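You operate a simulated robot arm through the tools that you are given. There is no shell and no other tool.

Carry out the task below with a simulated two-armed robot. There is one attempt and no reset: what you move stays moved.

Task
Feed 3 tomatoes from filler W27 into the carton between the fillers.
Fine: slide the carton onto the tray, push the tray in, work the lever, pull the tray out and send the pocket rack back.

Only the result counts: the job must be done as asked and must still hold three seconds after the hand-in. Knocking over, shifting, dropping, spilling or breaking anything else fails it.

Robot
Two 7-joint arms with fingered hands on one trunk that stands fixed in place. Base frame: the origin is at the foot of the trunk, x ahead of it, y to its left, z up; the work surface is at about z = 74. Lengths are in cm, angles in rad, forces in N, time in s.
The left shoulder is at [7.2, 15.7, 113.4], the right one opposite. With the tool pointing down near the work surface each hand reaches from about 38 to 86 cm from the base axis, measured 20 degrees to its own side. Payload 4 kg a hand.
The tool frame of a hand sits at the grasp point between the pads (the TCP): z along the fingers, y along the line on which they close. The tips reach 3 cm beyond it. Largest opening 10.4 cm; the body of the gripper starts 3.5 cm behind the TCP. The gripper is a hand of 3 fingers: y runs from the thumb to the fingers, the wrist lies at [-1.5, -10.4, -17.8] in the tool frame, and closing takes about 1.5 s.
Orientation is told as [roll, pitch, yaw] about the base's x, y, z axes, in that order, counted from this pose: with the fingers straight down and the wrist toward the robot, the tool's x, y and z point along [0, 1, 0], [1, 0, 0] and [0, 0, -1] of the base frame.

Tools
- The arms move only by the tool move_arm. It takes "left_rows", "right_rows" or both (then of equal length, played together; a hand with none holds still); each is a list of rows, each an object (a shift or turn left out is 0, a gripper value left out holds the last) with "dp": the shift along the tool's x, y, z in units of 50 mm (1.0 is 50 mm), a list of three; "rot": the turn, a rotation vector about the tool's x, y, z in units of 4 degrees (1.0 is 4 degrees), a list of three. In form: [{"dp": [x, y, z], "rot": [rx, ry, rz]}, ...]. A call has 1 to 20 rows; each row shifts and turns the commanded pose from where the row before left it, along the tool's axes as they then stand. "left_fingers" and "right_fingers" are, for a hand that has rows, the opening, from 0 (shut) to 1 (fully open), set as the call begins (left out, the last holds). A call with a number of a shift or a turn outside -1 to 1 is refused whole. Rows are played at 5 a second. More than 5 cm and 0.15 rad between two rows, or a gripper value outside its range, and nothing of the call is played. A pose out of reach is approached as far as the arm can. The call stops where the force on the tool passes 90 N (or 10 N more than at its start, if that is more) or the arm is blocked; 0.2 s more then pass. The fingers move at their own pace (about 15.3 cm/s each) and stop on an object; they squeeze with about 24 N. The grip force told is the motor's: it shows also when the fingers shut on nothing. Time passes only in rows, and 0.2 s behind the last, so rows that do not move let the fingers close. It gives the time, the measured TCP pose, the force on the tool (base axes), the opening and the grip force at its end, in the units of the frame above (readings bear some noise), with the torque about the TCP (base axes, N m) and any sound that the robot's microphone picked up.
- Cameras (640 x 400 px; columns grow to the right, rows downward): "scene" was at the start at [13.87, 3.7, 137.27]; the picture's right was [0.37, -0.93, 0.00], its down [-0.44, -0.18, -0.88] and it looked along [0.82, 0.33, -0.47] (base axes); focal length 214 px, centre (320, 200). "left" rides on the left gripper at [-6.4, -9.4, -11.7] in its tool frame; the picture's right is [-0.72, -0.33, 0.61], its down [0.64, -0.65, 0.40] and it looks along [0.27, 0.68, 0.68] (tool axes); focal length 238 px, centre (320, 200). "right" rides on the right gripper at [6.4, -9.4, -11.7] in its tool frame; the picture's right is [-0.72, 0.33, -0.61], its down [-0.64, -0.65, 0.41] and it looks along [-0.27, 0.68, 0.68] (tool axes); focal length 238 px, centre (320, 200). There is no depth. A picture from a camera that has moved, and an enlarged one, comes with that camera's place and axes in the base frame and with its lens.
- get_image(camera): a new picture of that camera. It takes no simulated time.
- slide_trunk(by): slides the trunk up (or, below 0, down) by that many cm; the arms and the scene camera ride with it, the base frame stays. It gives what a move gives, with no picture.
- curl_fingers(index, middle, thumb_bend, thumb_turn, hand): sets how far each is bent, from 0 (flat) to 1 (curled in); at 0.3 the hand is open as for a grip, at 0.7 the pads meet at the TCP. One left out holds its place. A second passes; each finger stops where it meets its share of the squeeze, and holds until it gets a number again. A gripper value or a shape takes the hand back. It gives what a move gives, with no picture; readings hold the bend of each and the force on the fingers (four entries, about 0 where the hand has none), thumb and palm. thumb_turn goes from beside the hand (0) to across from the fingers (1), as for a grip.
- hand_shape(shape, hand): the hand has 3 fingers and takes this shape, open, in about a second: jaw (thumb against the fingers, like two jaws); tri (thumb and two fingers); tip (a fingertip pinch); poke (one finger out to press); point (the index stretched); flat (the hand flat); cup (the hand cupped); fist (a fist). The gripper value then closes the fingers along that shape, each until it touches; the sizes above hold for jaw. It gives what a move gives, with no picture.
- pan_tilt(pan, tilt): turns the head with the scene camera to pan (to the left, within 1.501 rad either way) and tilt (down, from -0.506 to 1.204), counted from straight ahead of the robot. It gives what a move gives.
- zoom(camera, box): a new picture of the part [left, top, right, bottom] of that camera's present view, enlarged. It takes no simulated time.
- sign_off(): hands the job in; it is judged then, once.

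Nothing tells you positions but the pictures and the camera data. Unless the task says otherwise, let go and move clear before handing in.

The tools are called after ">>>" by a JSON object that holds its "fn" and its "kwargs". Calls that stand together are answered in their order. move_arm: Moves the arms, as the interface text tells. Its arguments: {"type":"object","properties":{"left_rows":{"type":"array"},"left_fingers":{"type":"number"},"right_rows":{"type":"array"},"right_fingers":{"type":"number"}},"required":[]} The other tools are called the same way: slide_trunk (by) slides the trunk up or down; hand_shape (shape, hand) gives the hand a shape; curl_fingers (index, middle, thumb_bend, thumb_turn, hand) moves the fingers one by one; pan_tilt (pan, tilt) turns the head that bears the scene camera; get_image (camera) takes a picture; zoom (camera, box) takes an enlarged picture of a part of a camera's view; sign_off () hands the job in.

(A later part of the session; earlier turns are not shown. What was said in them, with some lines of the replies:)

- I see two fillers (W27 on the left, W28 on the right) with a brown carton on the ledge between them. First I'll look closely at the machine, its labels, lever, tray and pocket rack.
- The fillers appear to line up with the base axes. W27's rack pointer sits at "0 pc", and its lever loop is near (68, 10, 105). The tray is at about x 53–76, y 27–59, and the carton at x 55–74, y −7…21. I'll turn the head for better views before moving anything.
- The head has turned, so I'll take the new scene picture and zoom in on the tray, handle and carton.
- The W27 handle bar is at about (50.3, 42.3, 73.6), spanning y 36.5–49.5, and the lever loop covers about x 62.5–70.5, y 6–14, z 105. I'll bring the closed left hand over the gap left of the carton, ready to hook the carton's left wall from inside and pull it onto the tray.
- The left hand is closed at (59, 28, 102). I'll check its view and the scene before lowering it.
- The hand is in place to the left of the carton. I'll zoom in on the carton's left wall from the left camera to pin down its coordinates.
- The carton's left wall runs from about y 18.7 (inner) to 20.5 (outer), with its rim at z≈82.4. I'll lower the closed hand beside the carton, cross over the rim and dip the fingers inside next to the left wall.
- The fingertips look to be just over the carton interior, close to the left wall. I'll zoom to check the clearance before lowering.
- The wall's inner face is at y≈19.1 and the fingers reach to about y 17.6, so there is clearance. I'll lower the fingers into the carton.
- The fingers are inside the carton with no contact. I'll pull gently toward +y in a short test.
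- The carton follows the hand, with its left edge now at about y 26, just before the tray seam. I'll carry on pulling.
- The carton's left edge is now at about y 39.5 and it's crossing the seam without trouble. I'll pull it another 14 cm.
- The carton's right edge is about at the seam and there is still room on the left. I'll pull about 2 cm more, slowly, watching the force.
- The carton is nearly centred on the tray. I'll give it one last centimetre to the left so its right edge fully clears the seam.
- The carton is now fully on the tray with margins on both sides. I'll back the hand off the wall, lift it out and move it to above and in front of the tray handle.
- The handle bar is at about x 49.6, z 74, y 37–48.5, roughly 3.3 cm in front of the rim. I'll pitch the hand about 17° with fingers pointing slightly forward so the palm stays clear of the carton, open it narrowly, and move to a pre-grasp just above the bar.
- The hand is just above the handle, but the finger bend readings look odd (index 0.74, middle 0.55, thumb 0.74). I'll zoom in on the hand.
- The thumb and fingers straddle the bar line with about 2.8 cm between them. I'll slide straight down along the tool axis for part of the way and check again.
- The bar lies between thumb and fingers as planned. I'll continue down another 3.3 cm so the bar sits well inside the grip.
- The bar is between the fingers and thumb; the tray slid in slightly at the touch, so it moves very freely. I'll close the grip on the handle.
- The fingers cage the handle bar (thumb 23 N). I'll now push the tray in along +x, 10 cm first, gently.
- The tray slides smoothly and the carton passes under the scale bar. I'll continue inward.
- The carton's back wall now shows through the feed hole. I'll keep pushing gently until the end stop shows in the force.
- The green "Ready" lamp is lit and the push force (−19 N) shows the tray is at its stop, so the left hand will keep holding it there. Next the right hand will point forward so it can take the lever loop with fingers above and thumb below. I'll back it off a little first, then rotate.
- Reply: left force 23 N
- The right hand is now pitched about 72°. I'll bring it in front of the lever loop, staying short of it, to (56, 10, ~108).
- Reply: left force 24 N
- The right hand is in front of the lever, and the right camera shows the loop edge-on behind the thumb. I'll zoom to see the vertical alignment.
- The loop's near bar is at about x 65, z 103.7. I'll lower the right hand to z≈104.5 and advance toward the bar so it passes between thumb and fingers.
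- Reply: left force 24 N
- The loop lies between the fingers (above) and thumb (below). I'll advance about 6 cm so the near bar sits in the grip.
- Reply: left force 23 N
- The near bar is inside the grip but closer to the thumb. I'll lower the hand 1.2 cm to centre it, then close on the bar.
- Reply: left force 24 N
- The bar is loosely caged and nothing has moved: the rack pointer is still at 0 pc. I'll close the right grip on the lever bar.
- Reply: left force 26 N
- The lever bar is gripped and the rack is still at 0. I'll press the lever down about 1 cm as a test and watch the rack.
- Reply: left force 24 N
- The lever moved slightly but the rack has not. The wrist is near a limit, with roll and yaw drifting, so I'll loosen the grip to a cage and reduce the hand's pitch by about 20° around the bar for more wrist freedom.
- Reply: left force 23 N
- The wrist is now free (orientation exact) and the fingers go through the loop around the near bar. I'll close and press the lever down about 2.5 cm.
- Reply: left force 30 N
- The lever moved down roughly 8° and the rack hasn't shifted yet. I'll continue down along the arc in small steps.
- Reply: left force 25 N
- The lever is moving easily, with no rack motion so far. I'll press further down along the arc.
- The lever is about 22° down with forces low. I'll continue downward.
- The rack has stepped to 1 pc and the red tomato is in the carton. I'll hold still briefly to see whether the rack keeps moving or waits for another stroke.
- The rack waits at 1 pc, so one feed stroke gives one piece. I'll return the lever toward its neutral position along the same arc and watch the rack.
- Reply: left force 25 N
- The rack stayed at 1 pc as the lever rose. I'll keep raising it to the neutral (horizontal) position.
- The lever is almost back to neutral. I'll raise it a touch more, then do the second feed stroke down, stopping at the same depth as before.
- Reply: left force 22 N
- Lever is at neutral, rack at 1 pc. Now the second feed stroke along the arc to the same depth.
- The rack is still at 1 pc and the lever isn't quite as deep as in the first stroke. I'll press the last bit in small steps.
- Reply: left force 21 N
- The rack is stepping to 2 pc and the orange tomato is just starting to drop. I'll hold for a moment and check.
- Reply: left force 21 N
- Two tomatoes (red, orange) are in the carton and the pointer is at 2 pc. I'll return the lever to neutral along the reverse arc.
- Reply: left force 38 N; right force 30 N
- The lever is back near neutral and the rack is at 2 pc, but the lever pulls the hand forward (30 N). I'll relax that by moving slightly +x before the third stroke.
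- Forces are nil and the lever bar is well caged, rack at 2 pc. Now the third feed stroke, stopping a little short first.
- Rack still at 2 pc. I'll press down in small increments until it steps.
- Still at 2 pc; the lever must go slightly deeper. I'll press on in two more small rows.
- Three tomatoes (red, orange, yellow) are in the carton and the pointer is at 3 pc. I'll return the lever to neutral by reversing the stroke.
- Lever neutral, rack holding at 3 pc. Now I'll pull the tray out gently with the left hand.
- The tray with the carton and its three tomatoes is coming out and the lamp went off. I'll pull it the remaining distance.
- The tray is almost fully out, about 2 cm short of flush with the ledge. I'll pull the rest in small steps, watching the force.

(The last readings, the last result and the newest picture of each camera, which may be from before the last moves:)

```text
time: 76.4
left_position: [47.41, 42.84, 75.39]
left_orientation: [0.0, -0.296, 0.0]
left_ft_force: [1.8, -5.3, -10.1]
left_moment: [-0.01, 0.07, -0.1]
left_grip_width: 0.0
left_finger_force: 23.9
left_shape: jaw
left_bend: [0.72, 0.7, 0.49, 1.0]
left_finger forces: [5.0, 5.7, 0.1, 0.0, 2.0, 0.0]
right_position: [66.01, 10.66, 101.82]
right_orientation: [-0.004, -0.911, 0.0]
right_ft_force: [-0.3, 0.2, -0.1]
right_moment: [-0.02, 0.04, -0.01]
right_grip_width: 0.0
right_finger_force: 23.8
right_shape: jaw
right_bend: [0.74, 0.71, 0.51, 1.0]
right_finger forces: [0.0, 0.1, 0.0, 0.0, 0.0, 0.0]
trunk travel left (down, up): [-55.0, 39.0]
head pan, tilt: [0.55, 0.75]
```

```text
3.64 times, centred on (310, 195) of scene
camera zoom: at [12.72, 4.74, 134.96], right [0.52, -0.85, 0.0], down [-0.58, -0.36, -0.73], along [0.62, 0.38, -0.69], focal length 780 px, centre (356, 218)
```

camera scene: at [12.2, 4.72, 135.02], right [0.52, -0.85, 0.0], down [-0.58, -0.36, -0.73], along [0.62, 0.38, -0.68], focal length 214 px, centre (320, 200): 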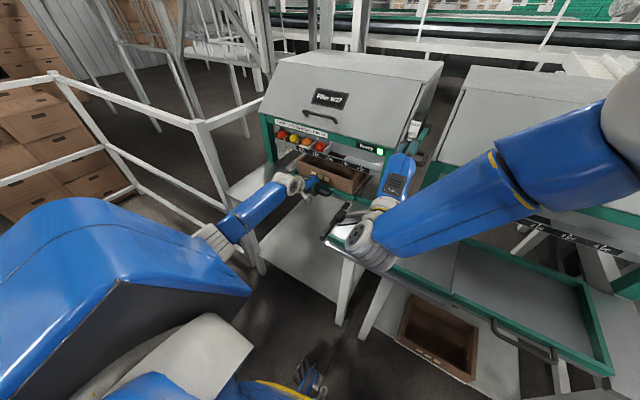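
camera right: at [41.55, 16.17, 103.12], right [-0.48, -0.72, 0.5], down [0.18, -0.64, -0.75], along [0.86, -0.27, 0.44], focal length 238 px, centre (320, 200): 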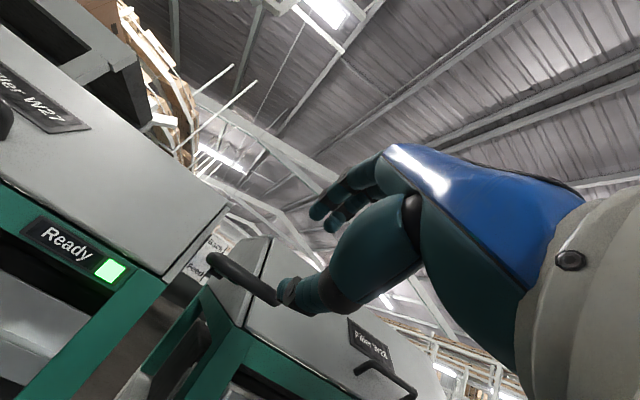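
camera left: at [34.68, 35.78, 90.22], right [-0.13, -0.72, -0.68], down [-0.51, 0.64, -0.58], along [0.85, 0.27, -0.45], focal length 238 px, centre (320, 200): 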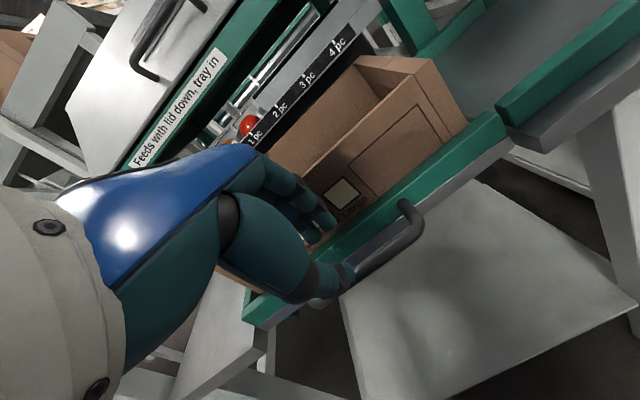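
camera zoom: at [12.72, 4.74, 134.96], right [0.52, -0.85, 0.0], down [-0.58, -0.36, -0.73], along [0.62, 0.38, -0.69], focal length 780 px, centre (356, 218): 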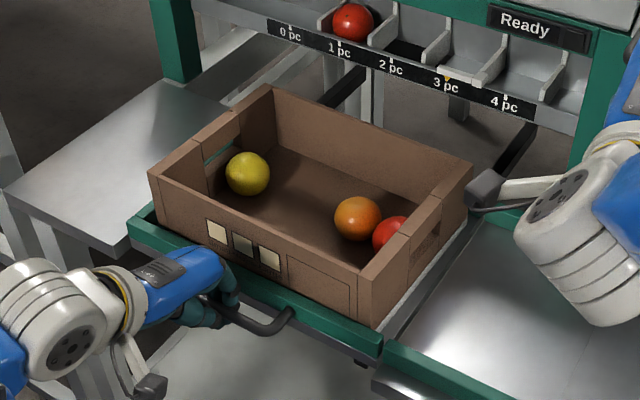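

The tray rim is now nearly flush with the ledge. I'll pull a little further to check for the stop.

>>> {"fn": "move_arm", "kwargs": {"left_rows": [{"dp": [0, -0.057, -0.017]}, {"dp": [0, -0.057, -0.017]}, {"dp": [0, -0.057, -0.017]}], "left_fingers": 0}}

>>> {"fn": "zoom", "kwargs": {"camera": "scene", "box": [230, 140, 390, 250]}}

>>> {"fn": "zoom", "kwargs": {"camera": "scene", "box": [300, 180, 380, 250]}}

```text
time: 77.2
left_position: [46.89, 42.82, 75.15]
left_orientation: [0.0, -0.298, -0.001]
left_ft_force: [28.4, -2.7, -10.5]
left_moment: [0.01, 0.03, -0.08]
left_grip_width: 0.0
left_finger_force: 24.1
left_shape: jaw
left_bend: [0.72, 0.7, 0.5, 1.0]
left_finger forces: [16.1, 13.9, 0.0, 0.0, 16.8, 0.0]
right_position: [66.45, 10.76, 101.69]
right_orientation: [-0.002, -0.91, 0.001]
right_ft_force: [0.5, -0.8, -1.1]
right_moment: [0.03, -0.04, -0.03]
right_grip_width: 0.0
right_finger_force: 24.1
right_shape: jaw
right_bend: [0.74, 0.71, 0.51, 1.0]
right_finger forces: [0.2, 0.0, 0.1, 0.0, 0.0, 0.0]
trunk travel left (down, up): [-55.0, 39.0]
head pan, tilt: [0.55, 0.75]
```

```text
3.64 times, centred on (310, 195) of scene
camera zoom: at [13.28, 4.83, 134.91], right [0.52, -0.85, 0.0], down [-0.59, -0.36, -0.73], along [0.62, 0.38, -0.69], focal length 780 px, centre (356, 218)
```

zoom: 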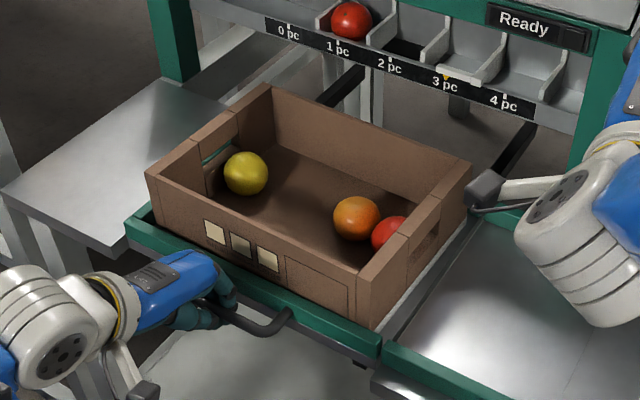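

```text
5.71 times, centred on (340, 215) of scene
camera zoom: at [13.28, 4.83, 134.91], right [0.52, -0.85, 0.0], down [-0.59, -0.36, -0.73], along [0.62, 0.38, -0.69], focal length 1226 px, centre (206, 114)
```

zoom: 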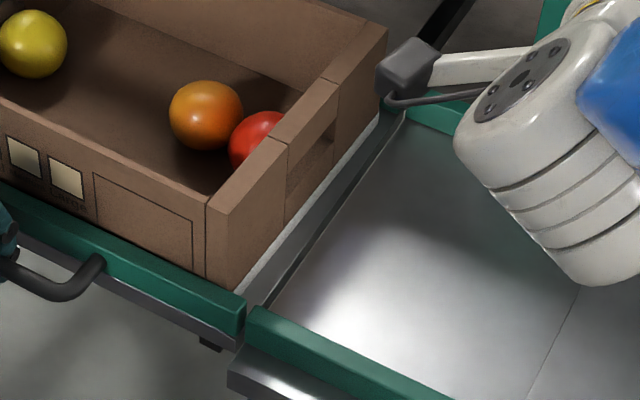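

The tray is at its outer stop (28 N pull). I'll ease the left hand off, and then raise the lever toward "Back" with the right hand, watching the rack.

>>> {"fn": "move_arm", "kwargs": {"left_rows": [{"dp": [0, 0.057, 0.017]}, {"dp": [0, 0.038, 0.012]}, {"dp": [0, 0, 0]}], "left_fingers": 0}}

>>> {"fn": "move_arm", "kwargs": {"right_rows": [{"dp": [0, 0.1077, -0.065]}, {"dp": [0, 0.1077, -0.065]}, {"dp": [0, 0.1077, -0.065]}, {"dp": [0, 0.1077, -0.065]}, {"dp": [0, 0.1077, -0.065]}, {"dp": [0, 0.1077, -0.065]}, {"dp": [0, 0.1077, -0.065]}, {"dp": [0, 0.1077, -0.065]}], "right_fingers": 0}}

>>> {"fn": "zoom", "kwargs": {"camera": "scene", "box": [240, 90, 460, 230]}}

>>> {"fn": "zoom", "kwargs": {"camera": "right", "box": [160, 160, 400, 340]}}

```text
time: 78.0
left_position: [47.01, 42.94, 75.34]
left_orientation: [-0.001, -0.293, -0.001]
left_ft_force: [16.4, -2.7, -7.3]
left_moment: [0.01, 0.05, -0.08]
left_grip_width: 0.0
left_finger_force: 23.6
left_shape: jaw
left_bend: [0.72, 0.7, 0.5, 1.0]
left_finger forces: [11.5, 10.3, 0.0, 0.0, 20.4, 0.0]
right_position: [66.26, 10.69, 101.64]
right_orientation: [0.0, -0.914, 0.0]
right_ft_force: [-0.3, 0.1, 0.9]
right_moment: [0.0, -0.02, -0.01]
right_grip_width: 0.0
right_finger_force: 23.7
right_shape: jaw
right_bend: [0.74, 0.71, 0.51, 1.0]
right_finger forces: [0.0, 0.0, 0.0, 0.0, 0.0, 0.0]
trunk travel left (down, up): [-55.0, 39.0]
head pan, tilt: [0.55, 0.75]
```

```text
time: 79.8
left_position: [46.97, 43.04, 75.3]
left_orientation: [0.0, -0.294, -0.001]
left_ft_force: [12.8, -1.3, -9.3]
left_moment: [-0.01, 0.09, -0.07]
left_grip_width: 0.01
left_finger_force: 23.8
left_shape: jaw
left_bend: [0.72, 0.7, 0.5, 1.0]
left_finger forces: [10.8, 9.9, 0.1, 0.1, 22.5, 0.0]
right_position: [66.87, 10.76, 106.71]
right_orientation: [-0.001, -0.911, 0.001]
right_ft_force: [-1.4, -0.3, -1.1]
right_moment: [0.01, -0.06, 0.02]
right_grip_width: 0.0
right_finger_force: 23.9
right_shape: jaw
right_bend: [0.74, 0.71, 0.51, 1.0]
right_finger forces: [0.0, 0.1, 0.0, 0.0, 1.3, 0.0]
trunk travel left (down, up): [-55.0, 39.0]
head pan, tilt: [0.55, 0.75]
```

```text
2.86 times, centred on (350, 160) of scene
camera zoom: at [12.86, 4.76, 134.95], right [0.52, -0.85, 0.0], down [-0.59, -0.36, -0.73], along [0.62, 0.38, -0.69], focal length 613 px, centre (234, 314)
```

zoom: 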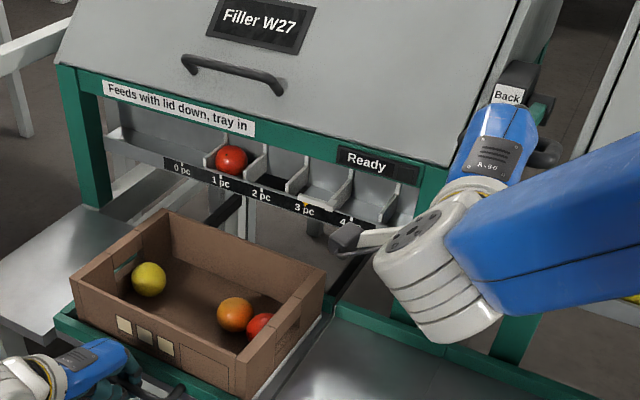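

```text
2.22 times, centred on (280, 250) of right
camera zoom: at [51.98, 17.01, 106.51], right [-0.29, -0.72, 0.63], down [-0.08, -0.64, -0.76], along [0.95, -0.27, 0.13], focal length 530 px, centre (409, 89)
```

zoom: 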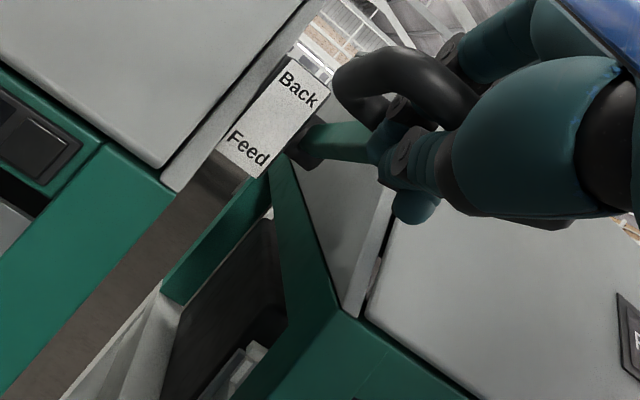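

The lever is rising and the rack is unchanged so far. I'll continue up toward Back.

>>> {"fn": "move_arm", "kwargs": {"right_rows": [{"dp": [0, 0.105, -0.0385]}, {"dp": [0, 0.105, -0.0385]}, {"dp": [0, 0.105, -0.0385]}, {"dp": [0, 0.105, -0.0385]}, {"dp": [0, 0.105, -0.0385]}, {"dp": [0, 0.105, -0.0385]}], "right_fingers": 0}}

>>> {"fn": "zoom", "kwargs": {"camera": "scene", "box": [240, 90, 460, 230]}}

>>> {"fn": "zoom", "kwargs": {"camera": "right", "box": [160, 160, 400, 340]}}

```text
time: 81.2
left_position: [47.03, 42.87, 75.2]
left_orientation: [0.001, -0.295, 0.0]
left_ft_force: [12.6, -1.1, -8.5]
left_moment: [0.01, 0.09, -0.08]
left_grip_width: 0.02
left_finger_force: 23.7
left_shape: jaw
left_bend: [0.72, 0.7, 0.5, 1.0]
left_finger forces: [10.5, 9.7, 0.1, 0.0, 22.8, 0.1]
right_position: [67.8, 10.67, 110.04]
right_orientation: [-0.001, -0.912, -0.001]
right_ft_force: [-0.3, 0.9, -2.5]
right_moment: [0.01, -0.02, 0.01]
right_grip_width: 0.01
right_finger_force: 24.0
right_shape: jaw
right_bend: [0.74, 0.71, 0.51, 1.0]
right_finger forces: [0.1, 0.1, 0.0, 0.1, 2.4, 0.0]
trunk travel left (down, up): [-55.0, 39.0]
head pan, tilt: [0.55, 0.75]
```

```text
2.86 times, centred on (350, 160) of scene
camera zoom: at [12.88, 4.78, 134.95], right [0.52, -0.85, 0.0], down [-0.59, -0.36, -0.73], along [0.62, 0.38, -0.69], focal length 613 px, centre (234, 314)
```

zoom: 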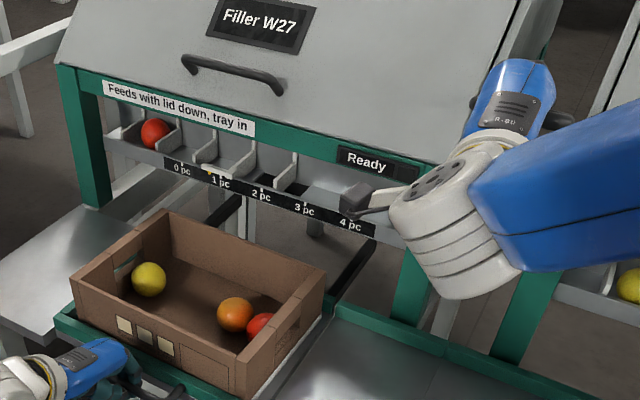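

```text
2.22 times, centred on (280, 250) of right
camera zoom: at [52.92, 16.93, 109.67], right [-0.29, -0.72, 0.63], down [-0.08, -0.64, -0.76], along [0.96, -0.27, 0.13], focal length 530 px, centre (409, 89)
```

zoom: 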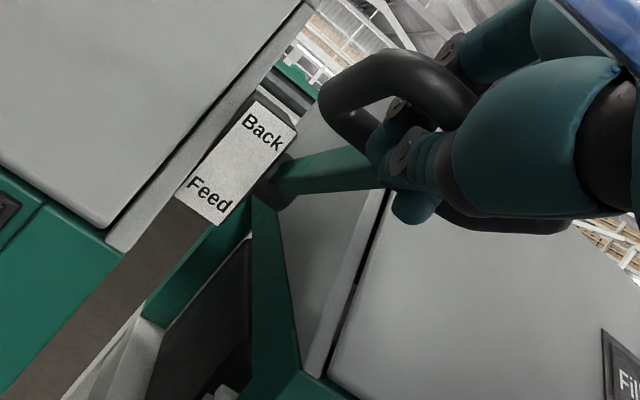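

The rack is running back and now sits between 0 and 1 pc. I'll hold the lever and check again.

>>> {"fn": "move_arm", "kwargs": {"right_rows": [{"dp": [0, 0, 0]}, {"dp": [0, 0, 0]}], "right_fingers": 0}}

>>> {"fn": "zoom", "kwargs": {"camera": "scene", "box": [270, 120, 370, 190]}}

```text
time: 81.8
left_position: [47.16, 42.98, 75.19]
left_orientation: [0.0, -0.295, 0.0]
left_ft_force: [12.1, -2.8, -8.2]
left_moment: [0.0, 0.1, -0.09]
left_grip_width: 0.0
left_finger_force: 24.2
left_shape: jaw
left_bend: [0.72, 0.7, 0.5, 1.0]
left_finger forces: [10.5, 9.7, 0.0, 0.0, 22.8, 0.0]
right_position: [67.75, 10.6, 110.01]
right_orientation: [-0.002, -0.912, 0.0]
right_ft_force: [-1.3, 1.7, -1.5]
right_moment: [-0.02, -0.04, 0.03]
right_grip_width: 0.0
right_finger_force: 24.2
right_shape: jaw
right_bend: [0.74, 0.71, 0.51, 1.0]
right_finger forces: [0.0, 0.0, 0.0, 0.0, 2.4, 0.0]
trunk travel left (down, up): [-55.0, 39.0]
head pan, tilt: [0.55, 0.75]
```

```text
5.71 times, centred on (320, 155) of scene
camera zoom: at [12.88, 4.78, 134.95], right [0.52, -0.85, 0.0], down [-0.59, -0.36, -0.73], along [0.62, 0.38, -0.69], focal length 1226 px, centre (320, 457)
```

zoom: 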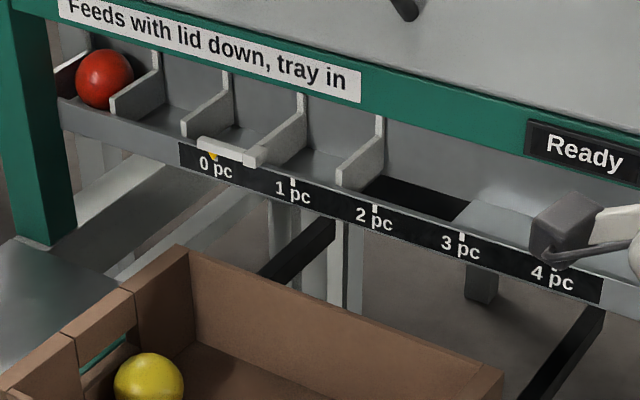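

The rack is back at 0 pc. I'll lower the lever gently back to its neutral position along the reverse path.

>>> {"fn": "move_arm", "kwargs": {"right_rows": [{"dp": [0, -0.105, 0.0385]}, {"dp": [0, -0.105, 0.0385]}, {"dp": [0, -0.105, 0.0385]}, {"dp": [0, -0.105, 0.0385]}, {"dp": [0, -0.105, 0.0385]}, {"dp": [0, -0.105, 0.0385]}, {"dp": [0, -0.1077, 0.065]}, {"dp": [0, -0.1077, 0.065]}, {"dp": [0, -0.1077, 0.065]}, {"dp": [0, -0.1077, 0.065]}, {"dp": [0, -0.1077, 0.065]}, {"dp": [0, -0.1077, 0.065]}, {"dp": [0, -0.1077, 0.065]}, {"dp": [0, -0.07, 0.042]}, {"dp": [0, 0, 0]}], "right_fingers": 0}}

>>> {"fn": "zoom", "kwargs": {"camera": "scene", "box": [260, 110, 440, 225]}}

>>> {"fn": "zoom", "kwargs": {"camera": "right", "box": [160, 160, 400, 340]}}

```text
time: 85.0
left_position: [47.14, 42.92, 75.26]
left_orientation: [0.001, -0.295, 0.001]
left_ft_force: [12.6, -1.7, -9.0]
left_moment: [0.0, 0.13, -0.06]
left_grip_width: 0.0
left_finger_force: 23.8
left_shape: jaw
left_bend: [0.72, 0.7, 0.5, 1.0]
left_finger forces: [10.8, 10.1, 0.0, 0.0, 22.7, 0.0]
right_position: [66.28, 10.68, 102.12]
right_orientation: [0.002, -0.913, -0.001]
right_ft_force: [0.4, 0.6, -0.5]
right_moment: [0.0, 0.02, -0.03]
right_grip_width: 0.02
right_finger_force: 24.2
right_shape: jaw
right_bend: [0.74, 0.71, 0.51, 1.0]
right_finger forces: [0.0, 0.1, 0.0, 0.0, 0.2, 0.0]
trunk travel left (down, up): [-55.0, 39.0]
head pan, tilt: [0.55, 0.75]
```

```text
3.48 times, centred on (350, 168) of scene
camera zoom: at [12.88, 4.77, 134.95], right [0.52, -0.85, 0.0], down [-0.59, -0.36, -0.73], along [0.62, 0.38, -0.69], focal length 746 px, centre (216, 313)
```

zoom: 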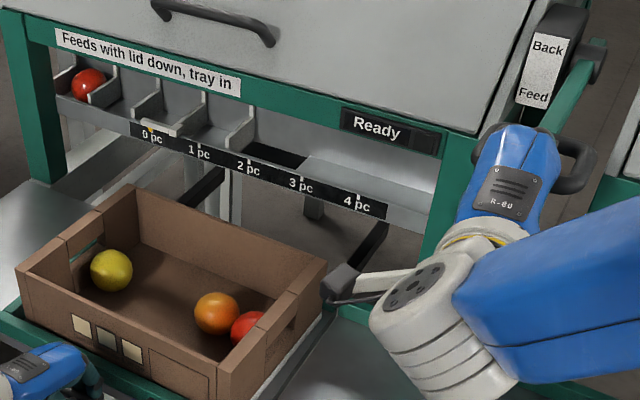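

```text
2.22 times, centred on (280, 250) of right
camera zoom: at [51.33, 16.94, 101.79], right [-0.29, -0.72, 0.63], down [-0.08, -0.64, -0.76], along [0.95, -0.27, 0.13], focal length 530 px, centre (409, 89)
```

zoom: 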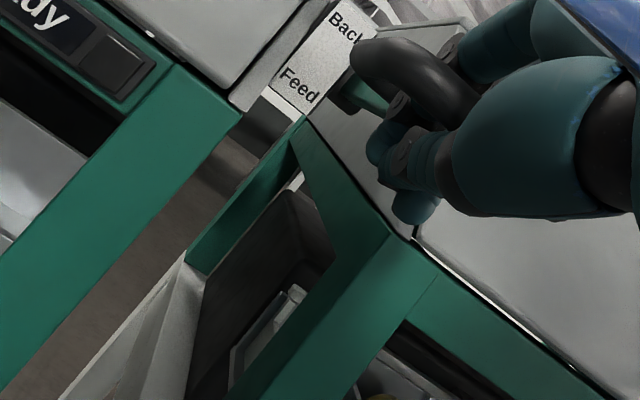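

The lever is at neutral, the rack at 0 and there is no force on the hand. I'll open the right hand.

>>> {"fn": "move_arm", "kwargs": {"right_rows": [{"dp": [0, 0, 0]}, {"dp": [0, 0, 0]}, {"dp": [0, 0, 0]}, {"dp": [0, 0, 0]}], "right_fingers": 0.5}}

>>> {"fn": "zoom", "kwargs": {"camera": "right", "box": [160, 160, 400, 340]}}

>>> {"fn": "zoom", "kwargs": {"camera": "scene", "box": [360, 110, 460, 190]}}

```text
time: 86.0
left_position: [47.01, 42.86, 75.28]
left_orientation: [0.0, -0.294, 0.0]
left_ft_force: [12.2, -1.9, -10.1]
left_moment: [0.0, 0.08, -0.07]
left_grip_width: 0.01
left_finger_force: 23.9
left_shape: jaw
left_bend: [0.72, 0.7, 0.5, 1.0]
left_finger forces: [10.9, 10.0, 0.0, 0.0, 22.7, 0.1]
right_position: [66.16, 10.67, 102.05]
right_orientation: [-0.001, -0.912, 0.0]
right_ft_force: [1.0, -0.2, -1.1]
right_moment: [0.0, 0.01, -0.02]
right_grip_width: 5.14
right_finger_force: 0.1
right_shape: jaw
right_bend: [0.74, 0.45, 0.69, 1.0]
right_finger forces: [0.0, 0.0, 0.0, 0.0, 0.0, 0.0]
trunk travel left (down, up): [-55.0, 39.0]
head pan, tilt: [0.55, 0.75]
```

```text
2.22 times, centred on (280, 250) of right
camera zoom: at [51.32, 16.95, 101.81], right [-0.29, -0.72, 0.63], down [-0.08, -0.64, -0.76], along [0.95, -0.27, 0.13], focal length 530 px, centre (409, 89)
```

zoom: 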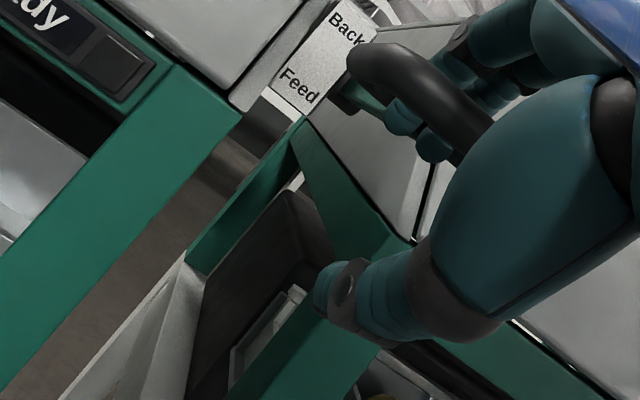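

```text
5.00 times, centred on (410, 150) of scene
camera zoom: at [12.88, 4.78, 134.95], right [0.52, -0.85, 0.0], down [-0.59, -0.36, -0.73], along [0.62, 0.38, -0.69], focal length 1072 px, centre (-130, 450)
```

zoom: 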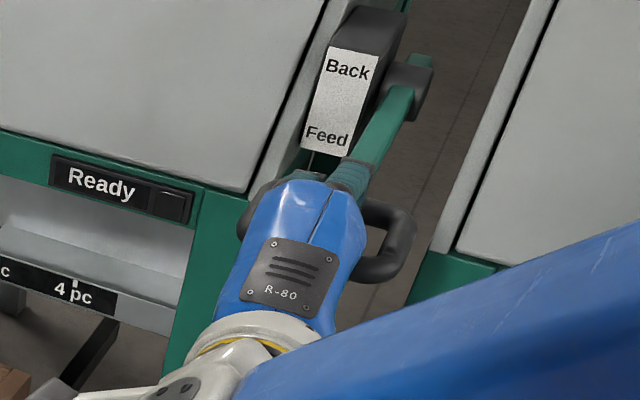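

The hand is open with the fingers clear of the bar. I'll withdraw it back along its own axis.

>>> {"fn": "move_arm", "kwargs": {"right_rows": [{"dp": [0, 0.08, 0]}, {"dp": [0, 0, -0.2]}, {"dp": [0, 0, -0.2]}, {"dp": [0, 0, -0.2]}, {"dp": [0, 0, -0.25]}, {"dp": [0, 0, -0.25]}, {"dp": [0, 0, -0.3]}, {"dp": [0, 0, -0.3]}, {"dp": [0, 0, -0.3]}], "right_fingers": 0.5}}

>>> {"fn": "get_image", "kwargs": {"camera": "scene"}}

>>> {"fn": "get_image", "kwargs": {"camera": "right"}}

```text
time: 88.0
left_position: [47.19, 43.01, 75.36]
left_orientation: [0.001, -0.295, 0.0]
left_ft_force: [12.5, -1.4, -8.9]
left_moment: [-0.02, 0.09, -0.14]
left_grip_width: 0.0
left_finger_force: 23.9
left_shape: jaw
left_bend: [0.72, 0.7, 0.5, 1.0]
left_finger forces: [10.7, 9.9, 0.0, 0.0, 22.9, 0.1]
right_position: [58.61, 10.56, 108.52]
right_orientation: [-0.002, -0.914, 0.0]
right_ft_force: [0.0, 0.2, 0.2]
right_moment: [-0.01, 0.01, -0.02]
right_grip_width: 5.17
right_finger_force: 0.1
right_shape: jaw
right_bend: [0.74, 0.45, 0.69, 1.0]
right_finger forces: [0.1, 0.0, 0.0, 0.0, 0.0, 0.0]
trunk travel left (down, up): [-55.0, 39.0]
head pan, tilt: [0.55, 0.75]
```

```text
taken
camera scene: at [12.85, 4.79, 134.95], right [0.52, -0.85, 0.0], down [-0.59, -0.36, -0.73], along [0.62, 0.38, -0.69], focal length 214 px, centre (320, 200)
```

scene: 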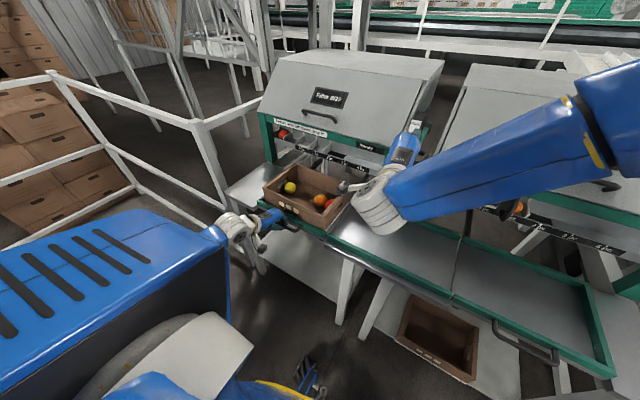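

```text
taken
camera right: at [43.76, 16.96, 108.27], right [-0.29, -0.72, 0.63], down [-0.08, -0.64, -0.76], along [0.95, -0.27, 0.13], focal length 238 px, centre (320, 200)
```

right: 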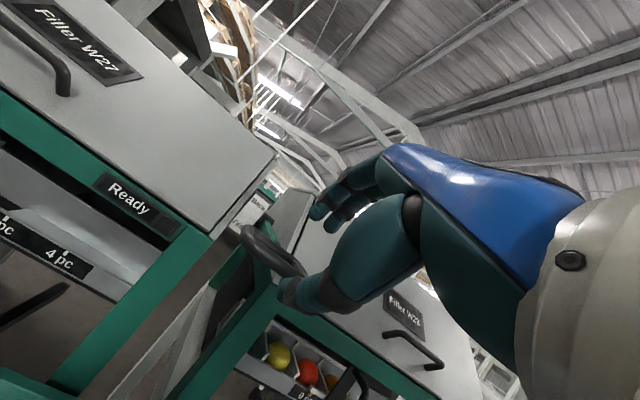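

The right hand is free of the lever. I'll lift it clear up and to the right, and also ease the left hand's pull on the tray handle.

>>> {"fn": "move_arm", "kwargs": {"right_rows": [{"dp": [-0.4, 0.3, -0.45]}, {"dp": [-0.4, 0.3, -0.45]}, {"dp": [-0.4, 0.3, -0.45]}, {"dp": [-0.4, 0.3, -0.45]}, {"dp": [-0.4, 0.3, -0.45]}, {"dp": [0, 0, 0]}], "left_rows": [{"dp": [0, 0.03, 0.009]}, {"dp": [0, 0.02, 0.006]}, {"dp": [0, 0, 0]}, {"dp": [0, 0, 0]}, {"dp": [0, 0, 0]}, {"dp": [0, 0, 0]}]}}

>>> {"fn": "get_image", "kwargs": {"camera": "scene"}}

>>> {"fn": "zoom", "kwargs": {"camera": "left", "box": [220, 130, 460, 330]}}

```text
time: 89.4
left_position: [47.19, 42.84, 75.37]
left_orientation: [-0.001, -0.296, 0.001]
left_ft_force: [4.8, -1.6, -8.5]
left_moment: [-0.02, 0.13, -0.07]
left_grip_width: 0.0
left_finger_force: 23.5
left_shape: jaw
left_bend: [0.72, 0.7, 0.5, 1.0]
left_finger forces: [8.4, 8.4, 0.0, 0.1, 27.8, 0.0]
right_position: [54.09, 0.74, 121.59]
right_orientation: [-0.003, -0.913, 0.003]
right_ft_force: [-0.1, 0.6, 0.5]
right_moment: [0.02, -0.01, 0.01]
right_grip_width: 5.16
right_finger_force: 0.1
right_shape: jaw
right_bend: [0.74, 0.45, 0.69, 1.0]
right_finger forces: [0.1, 0.1, 0.0, 0.0, 0.0, 0.0]
trunk travel left (down, up): [-55.0, 39.0]
head pan, tilt: [0.55, 0.75]
```

```text
taken
camera scene: at [12.57, 4.75, 134.98], right [0.52, -0.85, 0.0], down [-0.58, -0.36, -0.73], along [0.62, 0.38, -0.68], focal length 214 px, centre (320, 200)
```

scene: 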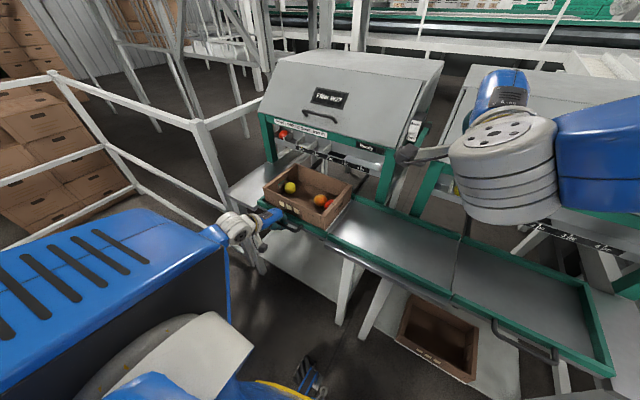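

```text
2.00 times, centred on (340, 230) of left
camera zoom: at [34.82, 36.39, 83.72], right [-0.13, -0.72, -0.68], down [-0.51, 0.64, -0.58], along [0.85, 0.27, -0.45], focal length 477 px, centre (280, 140)
```

zoom: 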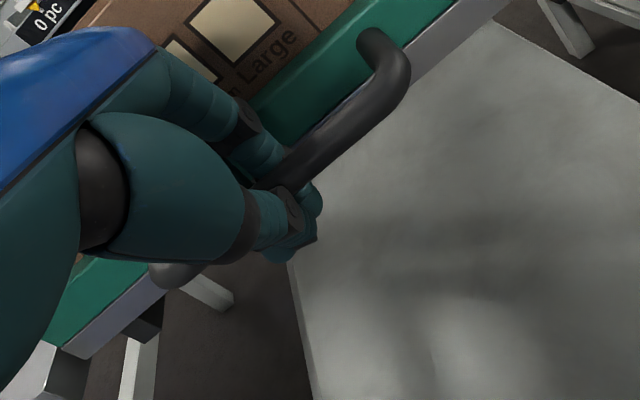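

The right hand is clear. To avoid pushing the tray back in, I'll open only the left thumb away from the handle bar and leave the fingers as they are.

>>> {"fn": "curl_fingers", "kwargs": {"hand": "left", "thumb_bend": 0.2}}

>>> {"fn": "zoom", "kwargs": {"camera": "left", "box": [220, 130, 460, 330]}}

>>> {"fn": "zoom", "kwargs": {"camera": "scene", "box": [230, 160, 370, 250]}}

```text
time: 90.4
left_position: [47.37, 42.81, 75.34]
left_orientation: [0.001, -0.297, -0.001]
left_ft_force: [23.9, 0.5, -3.2]
left_moment: [-0.03, 0.01, 0.04]
left_grip_width: 5.96
left_finger_force: 12.5
left_shape: fingers
left_bend: [0.73, 0.7, 0.2, 1.0]
left_finger forces: [17.2, 8.0, 0.0, 0.0, 0.0, 0.0]
right_position: [54.42, 0.6, 121.3]
right_orientation: [0.0, -0.91, -0.001]
right_ft_force: [0.1, 0.1, 0.0]
right_moment: [-0.02, 0.0, 0.01]
right_grip_width: 5.17
right_finger_force: 0.0
right_shape: jaw
right_bend: [0.74, 0.45, 0.69, 1.0]
right_finger forces: [0.0, 0.1, 0.1, 0.0, 0.0, 0.0]
trunk travel left (down, up): [-55.0, 39.0]
head pan, tilt: [0.55, 0.75]
```

```text
2.00 times, centred on (340, 230) of left
camera zoom: at [35.08, 36.34, 83.74], right [-0.13, -0.72, -0.68], down [-0.51, 0.64, -0.58], along [0.85, 0.27, -0.45], focal length 477 px, centre (280, 140)
```

zoom: 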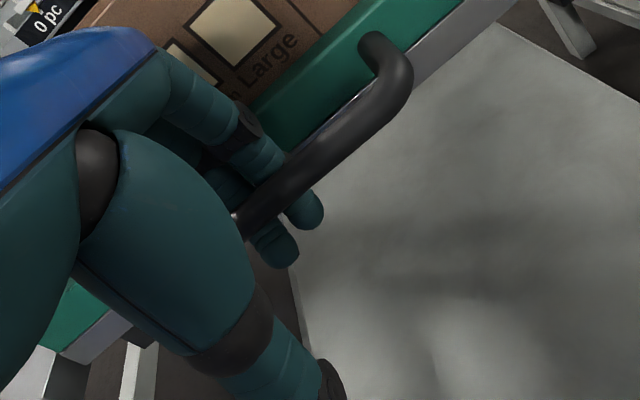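

```text
4.44 times, centred on (300, 205) of scene
camera zoom: at [13.0, 4.68, 134.95], right [0.52, -0.85, 0.0], down [-0.59, -0.36, -0.73], along [0.62, 0.38, -0.69], focal length 953 px, centre (409, 178)
```

zoom: 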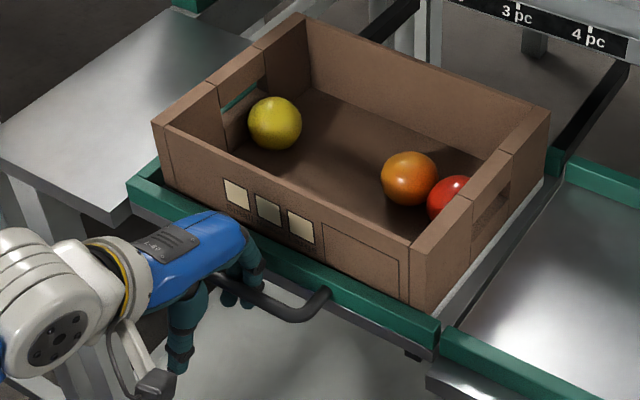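

Only the fingers touch the bar now, pulling outward. I'll ease 0.5 cm toward +x and then raise the hand straight up out of the handle.

>>> {"fn": "move_arm", "kwargs": {"left_rows": [{"dp": [0, 0.048, 0.015]}, {"dp": [0, 0.048, 0.015]}, {"dp": [0, 0, 0]}]}}

>>> {"fn": "zoom", "kwargs": {"camera": "left", "box": [220, 130, 460, 330]}}

>>> {"fn": "zoom", "kwargs": {"camera": "scene", "box": [230, 160, 370, 250]}}

```text
time: 91.2
left_position: [47.83, 42.88, 75.2]
left_orientation: [-0.001, -0.295, -0.001]
left_ft_force: [16.1, -0.1, -0.4]
left_moment: [-0.03, -0.06, 0.02]
left_grip_width: 5.71
left_finger_force: 7.6
left_shape: fingers
left_bend: [0.73, 0.7, 0.2, 1.0]
left_finger forces: [11.4, 4.1, 0.0, 0.1, 0.0, 0.0]
right_position: [54.16, 0.57, 121.44]
right_orientation: [-0.001, -0.911, -0.001]
right_ft_force: [0.6, 0.6, 0.5]
right_moment: [0.0, -0.01, 0.0]
right_grip_width: 5.18
right_finger_force: 0.0
right_shape: jaw
right_bend: [0.74, 0.45, 0.69, 1.0]
right_finger forces: [0.1, 0.1, 0.0, 0.0, 0.0, 0.0]
trunk travel left (down, up): [-55.0, 39.0]
head pan, tilt: [0.55, 0.75]
```

```text
2.00 times, centred on (340, 230) of left
camera zoom: at [35.36, 36.33, 83.7], right [-0.13, -0.72, -0.68], down [-0.51, 0.64, -0.58], along [0.85, 0.27, -0.45], focal length 477 px, centre (280, 140)
```

zoom: 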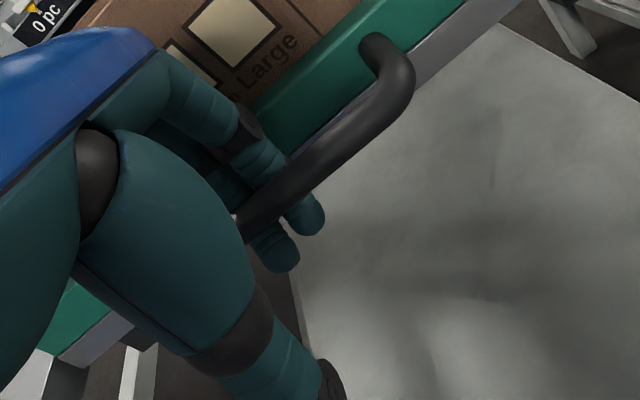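

```text
4.44 times, centred on (300, 205) of scene
camera zoom: at [12.71, 4.6, 134.98], right [0.52, -0.85, 0.0], down [-0.58, -0.36, -0.73], along [0.62, 0.38, -0.69], focal length 953 px, centre (409, 178)
```

zoom: 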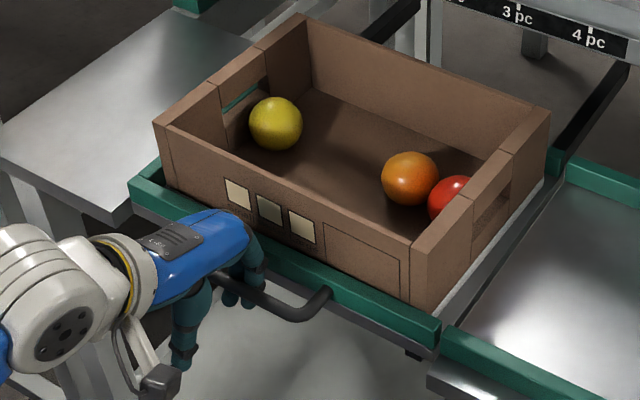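

There is still 16 N of pull; I'll ease further toward +x in small steps.

>>> {"fn": "move_arm", "kwargs": {"left_rows": [{"dp": [0, 0.057, 0.0175]}, {"dp": [0, 0.057, 0.0175]}, {"dp": [0, 0, 0]}]}}

>>> {"fn": "zoom", "kwargs": {"camera": "left", "box": [220, 130, 460, 330]}}

>>> {"fn": "zoom", "kwargs": {"camera": "scene", "box": [230, 160, 370, 250]}}

```text
time: 92.0
left_position: [48.34, 42.85, 75.27]
left_orientation: [0.001, -0.295, 0.001]
left_ft_force: [5.6, -2.1, -1.9]
left_moment: [0.0, 0.04, 0.02]
left_grip_width: 5.12
left_finger_force: 3.4
left_shape: fingers
left_bend: [0.74, 0.71, 0.2, 1.0]
left_finger forces: [6.0, 0.3, 0.1, 0.1, 0.0, 0.1]
right_position: [54.2, 0.55, 121.61]
right_orientation: [0.0, -0.914, -0.001]
right_ft_force: [-0.2, 0.3, 0.0]
right_moment: [-0.01, -0.01, 0.0]
right_grip_width: 5.19
right_finger_force: 0.1
right_shape: jaw
right_bend: [0.74, 0.45, 0.69, 1.0]
right_finger forces: [0.0, 0.0, 0.0, 0.0, 0.0, 0.0]
trunk travel left (down, up): [-55.0, 39.0]
head pan, tilt: [0.55, 0.75]
```

```text
2.00 times, centred on (340, 230) of left
camera zoom: at [35.91, 36.34, 83.71], right [-0.13, -0.72, -0.68], down [-0.51, 0.64, -0.58], along [0.85, 0.27, -0.45], focal length 477 px, centre (280, 140)
```

zoom: 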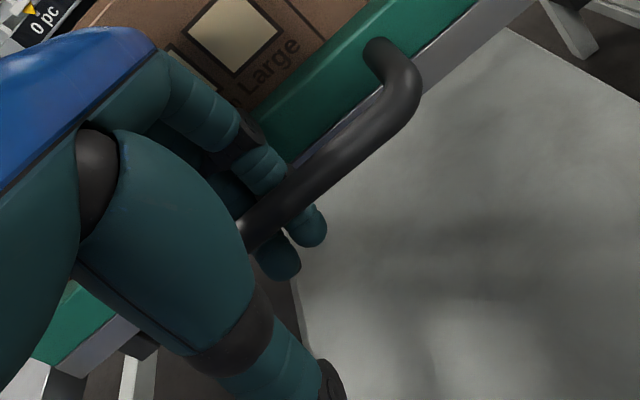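

```text
4.44 times, centred on (300, 205) of scene
camera zoom: at [12.55, 4.57, 134.99], right [0.52, -0.85, 0.0], down [-0.58, -0.36, -0.73], along [0.62, 0.38, -0.68], focal length 953 px, centre (409, 178)
```

zoom: 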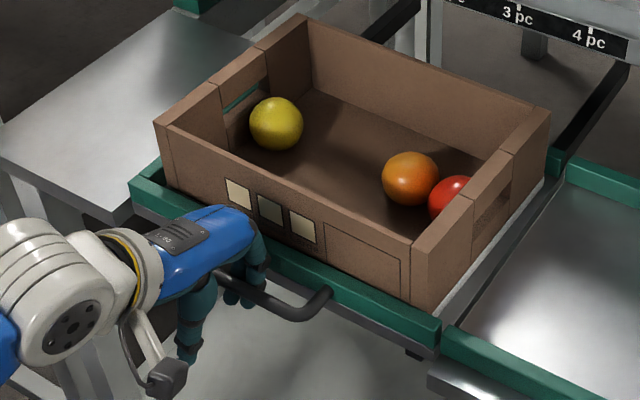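

The tray stays put and the finger contact is light. I'll raise the hand straight up out of the handle.

>>> {"fn": "move_arm", "kwargs": {"left_rows": [{"dp": [0, 0.058, 0.018]}, {"dp": [0, 0.058, -0.191]}, {"dp": [0, 0.058, -0.191]}, {"dp": [0, 0.058, -0.191]}, {"dp": [0, 0.058, -0.191]}]}}

>>> {"fn": "zoom", "kwargs": {"camera": "left", "box": [220, 130, 460, 330]}}

>>> {"fn": "zoom", "kwargs": {"camera": "scene", "box": [230, 160, 370, 250]}}

```text
time: 93.2
left_position: [48.67, 42.81, 79.37]
left_orientation: [0.002, -0.297, -0.002]
left_ft_force: [-1.0, 0.3, 0.3]
left_moment: [0.01, 0.04, 0.03]
left_grip_width: 4.54
left_finger_force: 0.2
left_shape: fingers
left_bend: [0.74, 0.71, 0.2, 1.0]
left_finger forces: [0.0, 0.0, 0.0, 0.0, 0.0, 0.0]
right_position: [54.22, 0.63, 121.44]
right_orientation: [0.001, -0.914, -0.001]
right_ft_force: [-0.1, 0.3, 0.3]
right_moment: [0.0, -0.01, -0.03]
right_grip_width: 5.19
right_finger_force: 0.1
right_shape: jaw
right_bend: [0.74, 0.45, 0.69, 1.0]
right_finger forces: [0.0, 0.0, 0.0, 0.1, 0.1, 0.0]
trunk travel left (down, up): [-55.0, 39.0]
head pan, tilt: [0.55, 0.75]
```

```text
2.00 times, centred on (340, 230) of left
camera zoom: at [36.22, 36.28, 87.79], right [-0.13, -0.72, -0.68], down [-0.51, 0.64, -0.58], along [0.85, 0.27, -0.45], focal length 477 px, centre (280, 140)
```

zoom: 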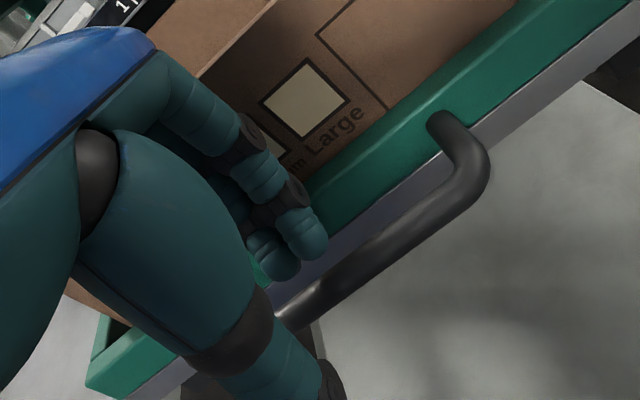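

```text
4.44 times, centred on (300, 205) of scene
camera zoom: at [12.51, 4.49, 135.0], right [0.52, -0.85, 0.0], down [-0.58, -0.36, -0.73], along [0.62, 0.38, -0.68], focal length 953 px, centre (409, 178)
```

zoom: 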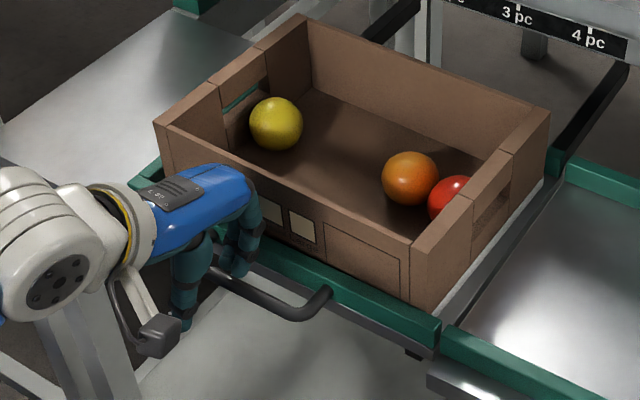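

The fingers have cleared the bar and the tray has not moved. I'll continue up, then draw the hand back away from the tray.

>>> {"fn": "move_arm", "kwargs": {"left_rows": [{"dp": [0, 0.058, -0.191]}, {"dp": [0, 0.058, -0.191]}, {"dp": [0, 0.058, -0.191]}, {"dp": [0, 0.058, -0.191]}, {"dp": [0, 0.087, -0.287]}, {"dp": [0, 0.087, -0.287]}, {"dp": [0, -0.3, -0.6]}, {"dp": [0, -0.3, -0.6]}, {"dp": [0, -0.3, -0.6]}, {"dp": [0, 0, -0.6]}, {"dp": [0, 0, 0]}]}}

>>> {"fn": "get_image", "kwargs": {"camera": "scene"}}

>>> {"fn": "zoom", "kwargs": {"camera": "scene", "box": [230, 110, 450, 250]}}

>>> {"fn": "zoom", "kwargs": {"camera": "scene", "box": [250, 120, 350, 190]}}

```text
time: 95.6
left_position: [40.72, 42.87, 96.51]
left_orientation: [0.0, -0.297, 0.0]
left_ft_force: [0.2, -1.2, -0.2]
left_moment: [0.0, 0.01, 0.01]
left_grip_width: 4.54
left_finger_force: 0.1
left_shape: fingers
left_bend: [0.74, 0.71, 0.2, 1.0]
left_finger forces: [0.1, 0.0, 0.0, 0.1, 0.0, 0.1]
right_position: [54.18, 0.56, 121.54]
right_orientation: [0.001, -0.914, -0.001]
right_ft_force: [-0.6, 0.3, -0.5]
right_moment: [0.04, -0.01, -0.01]
right_grip_width: 5.2
right_finger_force: 0.1
right_shape: jaw
right_bend: [0.74, 0.45, 0.69, 1.0]
right_finger forces: [0.0, 0.0, 0.0, 0.1, 0.1, 0.0]
trunk travel left (down, up): [-55.0, 39.0]
head pan, tilt: [0.55, 0.75]
```

```text
taken
camera scene: at [12.41, 4.62, 135.0], right [0.52, -0.85, 0.0], down [-0.58, -0.36, -0.73], along [0.62, 0.38, -0.68], focal length 214 px, centre (320, 200)
```

scene: 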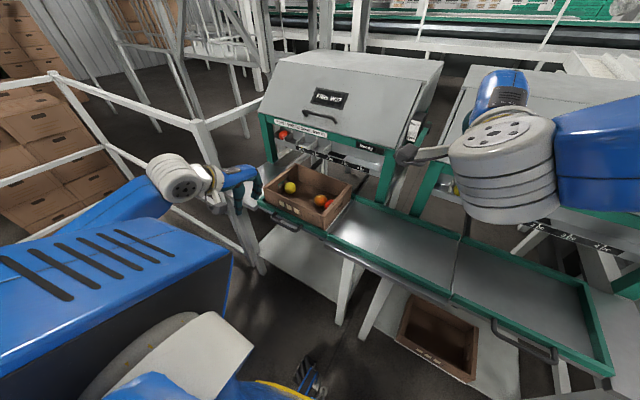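

```text
2.86 times, centred on (340, 180) of scene
camera zoom: at [12.41, 4.62, 135.0], right [0.52, -0.85, 0.0], down [-0.58, -0.36, -0.73], along [0.62, 0.38, -0.68], focal length 613 px, centre (263, 257)
```

zoom: 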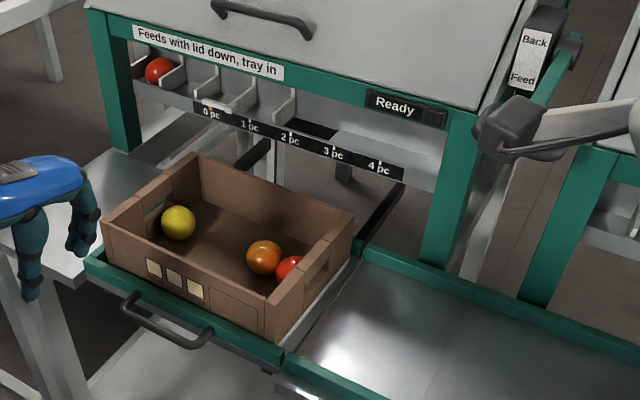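

```text
5.71 times, centred on (300, 155) of scene
camera zoom: at [12.41, 4.62, 135.0], right [0.52, -0.85, 0.0], down [-0.58, -0.36, -0.73], along [0.62, 0.38, -0.68], focal length 1226 px, centre (434, 457)
```

zoom: 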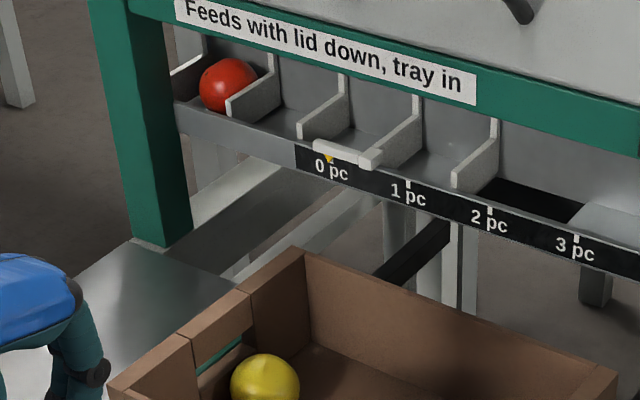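

Three tomatoes are in the carton, the tray is out and the rack is at 0 pc. I'll move the right hand further clear to check the lever, and compare the tray position with the original view.

>>> {"fn": "move_arm", "kwargs": {"right_rows": [{"dp": [-0.5, 0.3, -0.4]}, {"dp": [-0.5, 0.3, -0.4]}, {"dp": [-0.5, 0.3, -0.4]}, {"dp": [0, 0, 0]}]}}

>>> {"fn": "zoom", "kwargs": {"camera": "scene", "box": [240, 160, 380, 250]}}

>>> {"fn": "zoom", "kwargs": {"camera": "scene", "box": [330, 130, 490, 230]}}

>>> {"fn": "get_image", "kwargs": {"camera": "scene"}}

```text
time: 96.6
left_position: [40.65, 42.94, 96.58]
left_orientation: [0.002, -0.296, -0.001]
left_ft_force: [0.7, 0.5, -1.4]
left_moment: [0.0, -0.01, -0.01]
left_grip_width: 4.5
left_finger_force: 0.0
left_shape: fingers
left_bend: [0.74, 0.71, 0.2, 1.0]
left_finger forces: [0.1, 0.0, 0.0, 0.0, 0.0, 0.0]
right_position: [52.04, -6.68, 128.81]
right_orientation: [-0.003, -0.914, 0.002]
right_ft_force: [0.6, 0.1, -0.4]
right_moment: [0.0, 0.01, -0.01]
right_grip_width: 5.17
right_finger_force: 0.0
right_shape: jaw
right_bend: [0.74, 0.45, 0.69, 1.0]
right_finger forces: [0.1, 0.1, 0.0, 0.0, 0.0, 0.0]
trunk travel left (down, up): [-55.0, 39.0]
head pan, tilt: [0.55, 0.75]
```

```text
4.44 times, centred on (310, 205) of scene
camera zoom: at [12.37, 4.62, 135.01], right [0.52, -0.85, 0.0], down [-0.58, -0.36, -0.73], along [0.62, 0.38, -0.68], focal length 953 px, centre (364, 178)
```

zoom: 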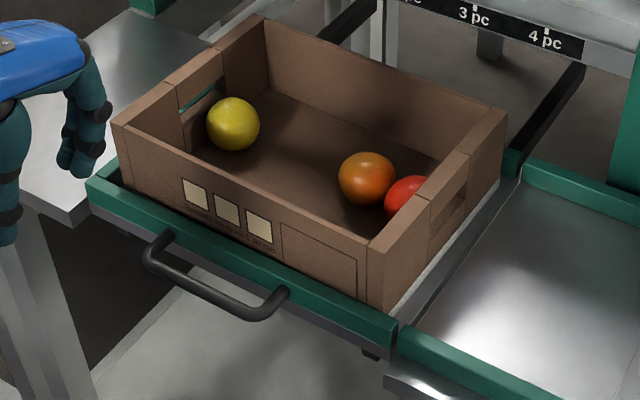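

```text
4.00 times, centred on (410, 180) of scene
camera zoom: at [12.37, 4.62, 135.01], right [0.52, -0.85, 0.0], down [-0.58, -0.36, -0.73], along [0.62, 0.38, -0.68], focal length 858 px, centre (-40, 280)
```

zoom: 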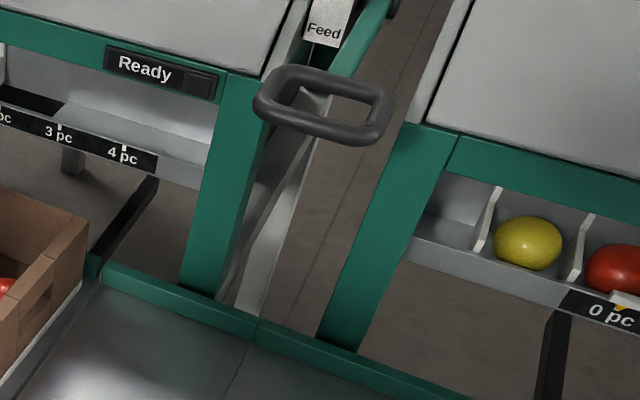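

```text
taken
camera scene: at [12.37, 4.62, 135.01], right [0.52, -0.85, 0.0], down [-0.58, -0.36, -0.73], along [0.62, 0.38, -0.68], focal length 214 px, centre (320, 200)
```

scene: 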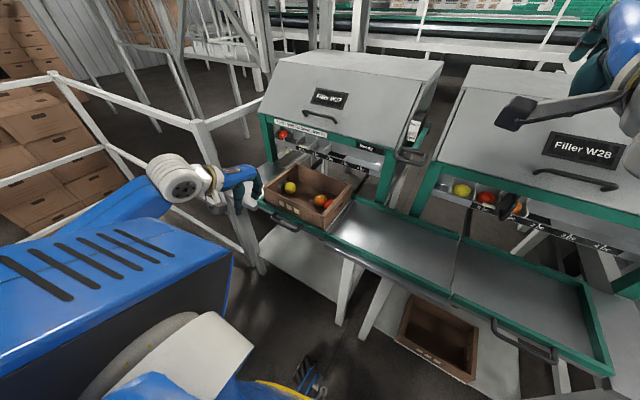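

The lever is back at its original neutral position and the rack is at 0 pc. The tray is fully out, carrying the carton with three tomatoes (red, orange, yellow). Both hands are clear and nothing else was disturbed, so I'm handing in.

>>> {"fn": "sign_off", "kwargs": {}}

```text
The job is handed in.
```

The job is handed in. Three tomatoes (red, orange and yellow) from filler W27 are in the carton, which stands on the tray.

- **Tray:** pulled out to its stop, then left within a few millimetres of flush with the ledge.
- **Pocket rack:** sent back. The pointer reads 0 pc, and the fourth tomato is still in its pocket.
- **Lever:** back at its starting position.
- **Hands:** both released and clear. The last pictures show nothing else knocked over, moved or spilled.

The sign-off returned only that the job was received, so I don't have a verdict to report.
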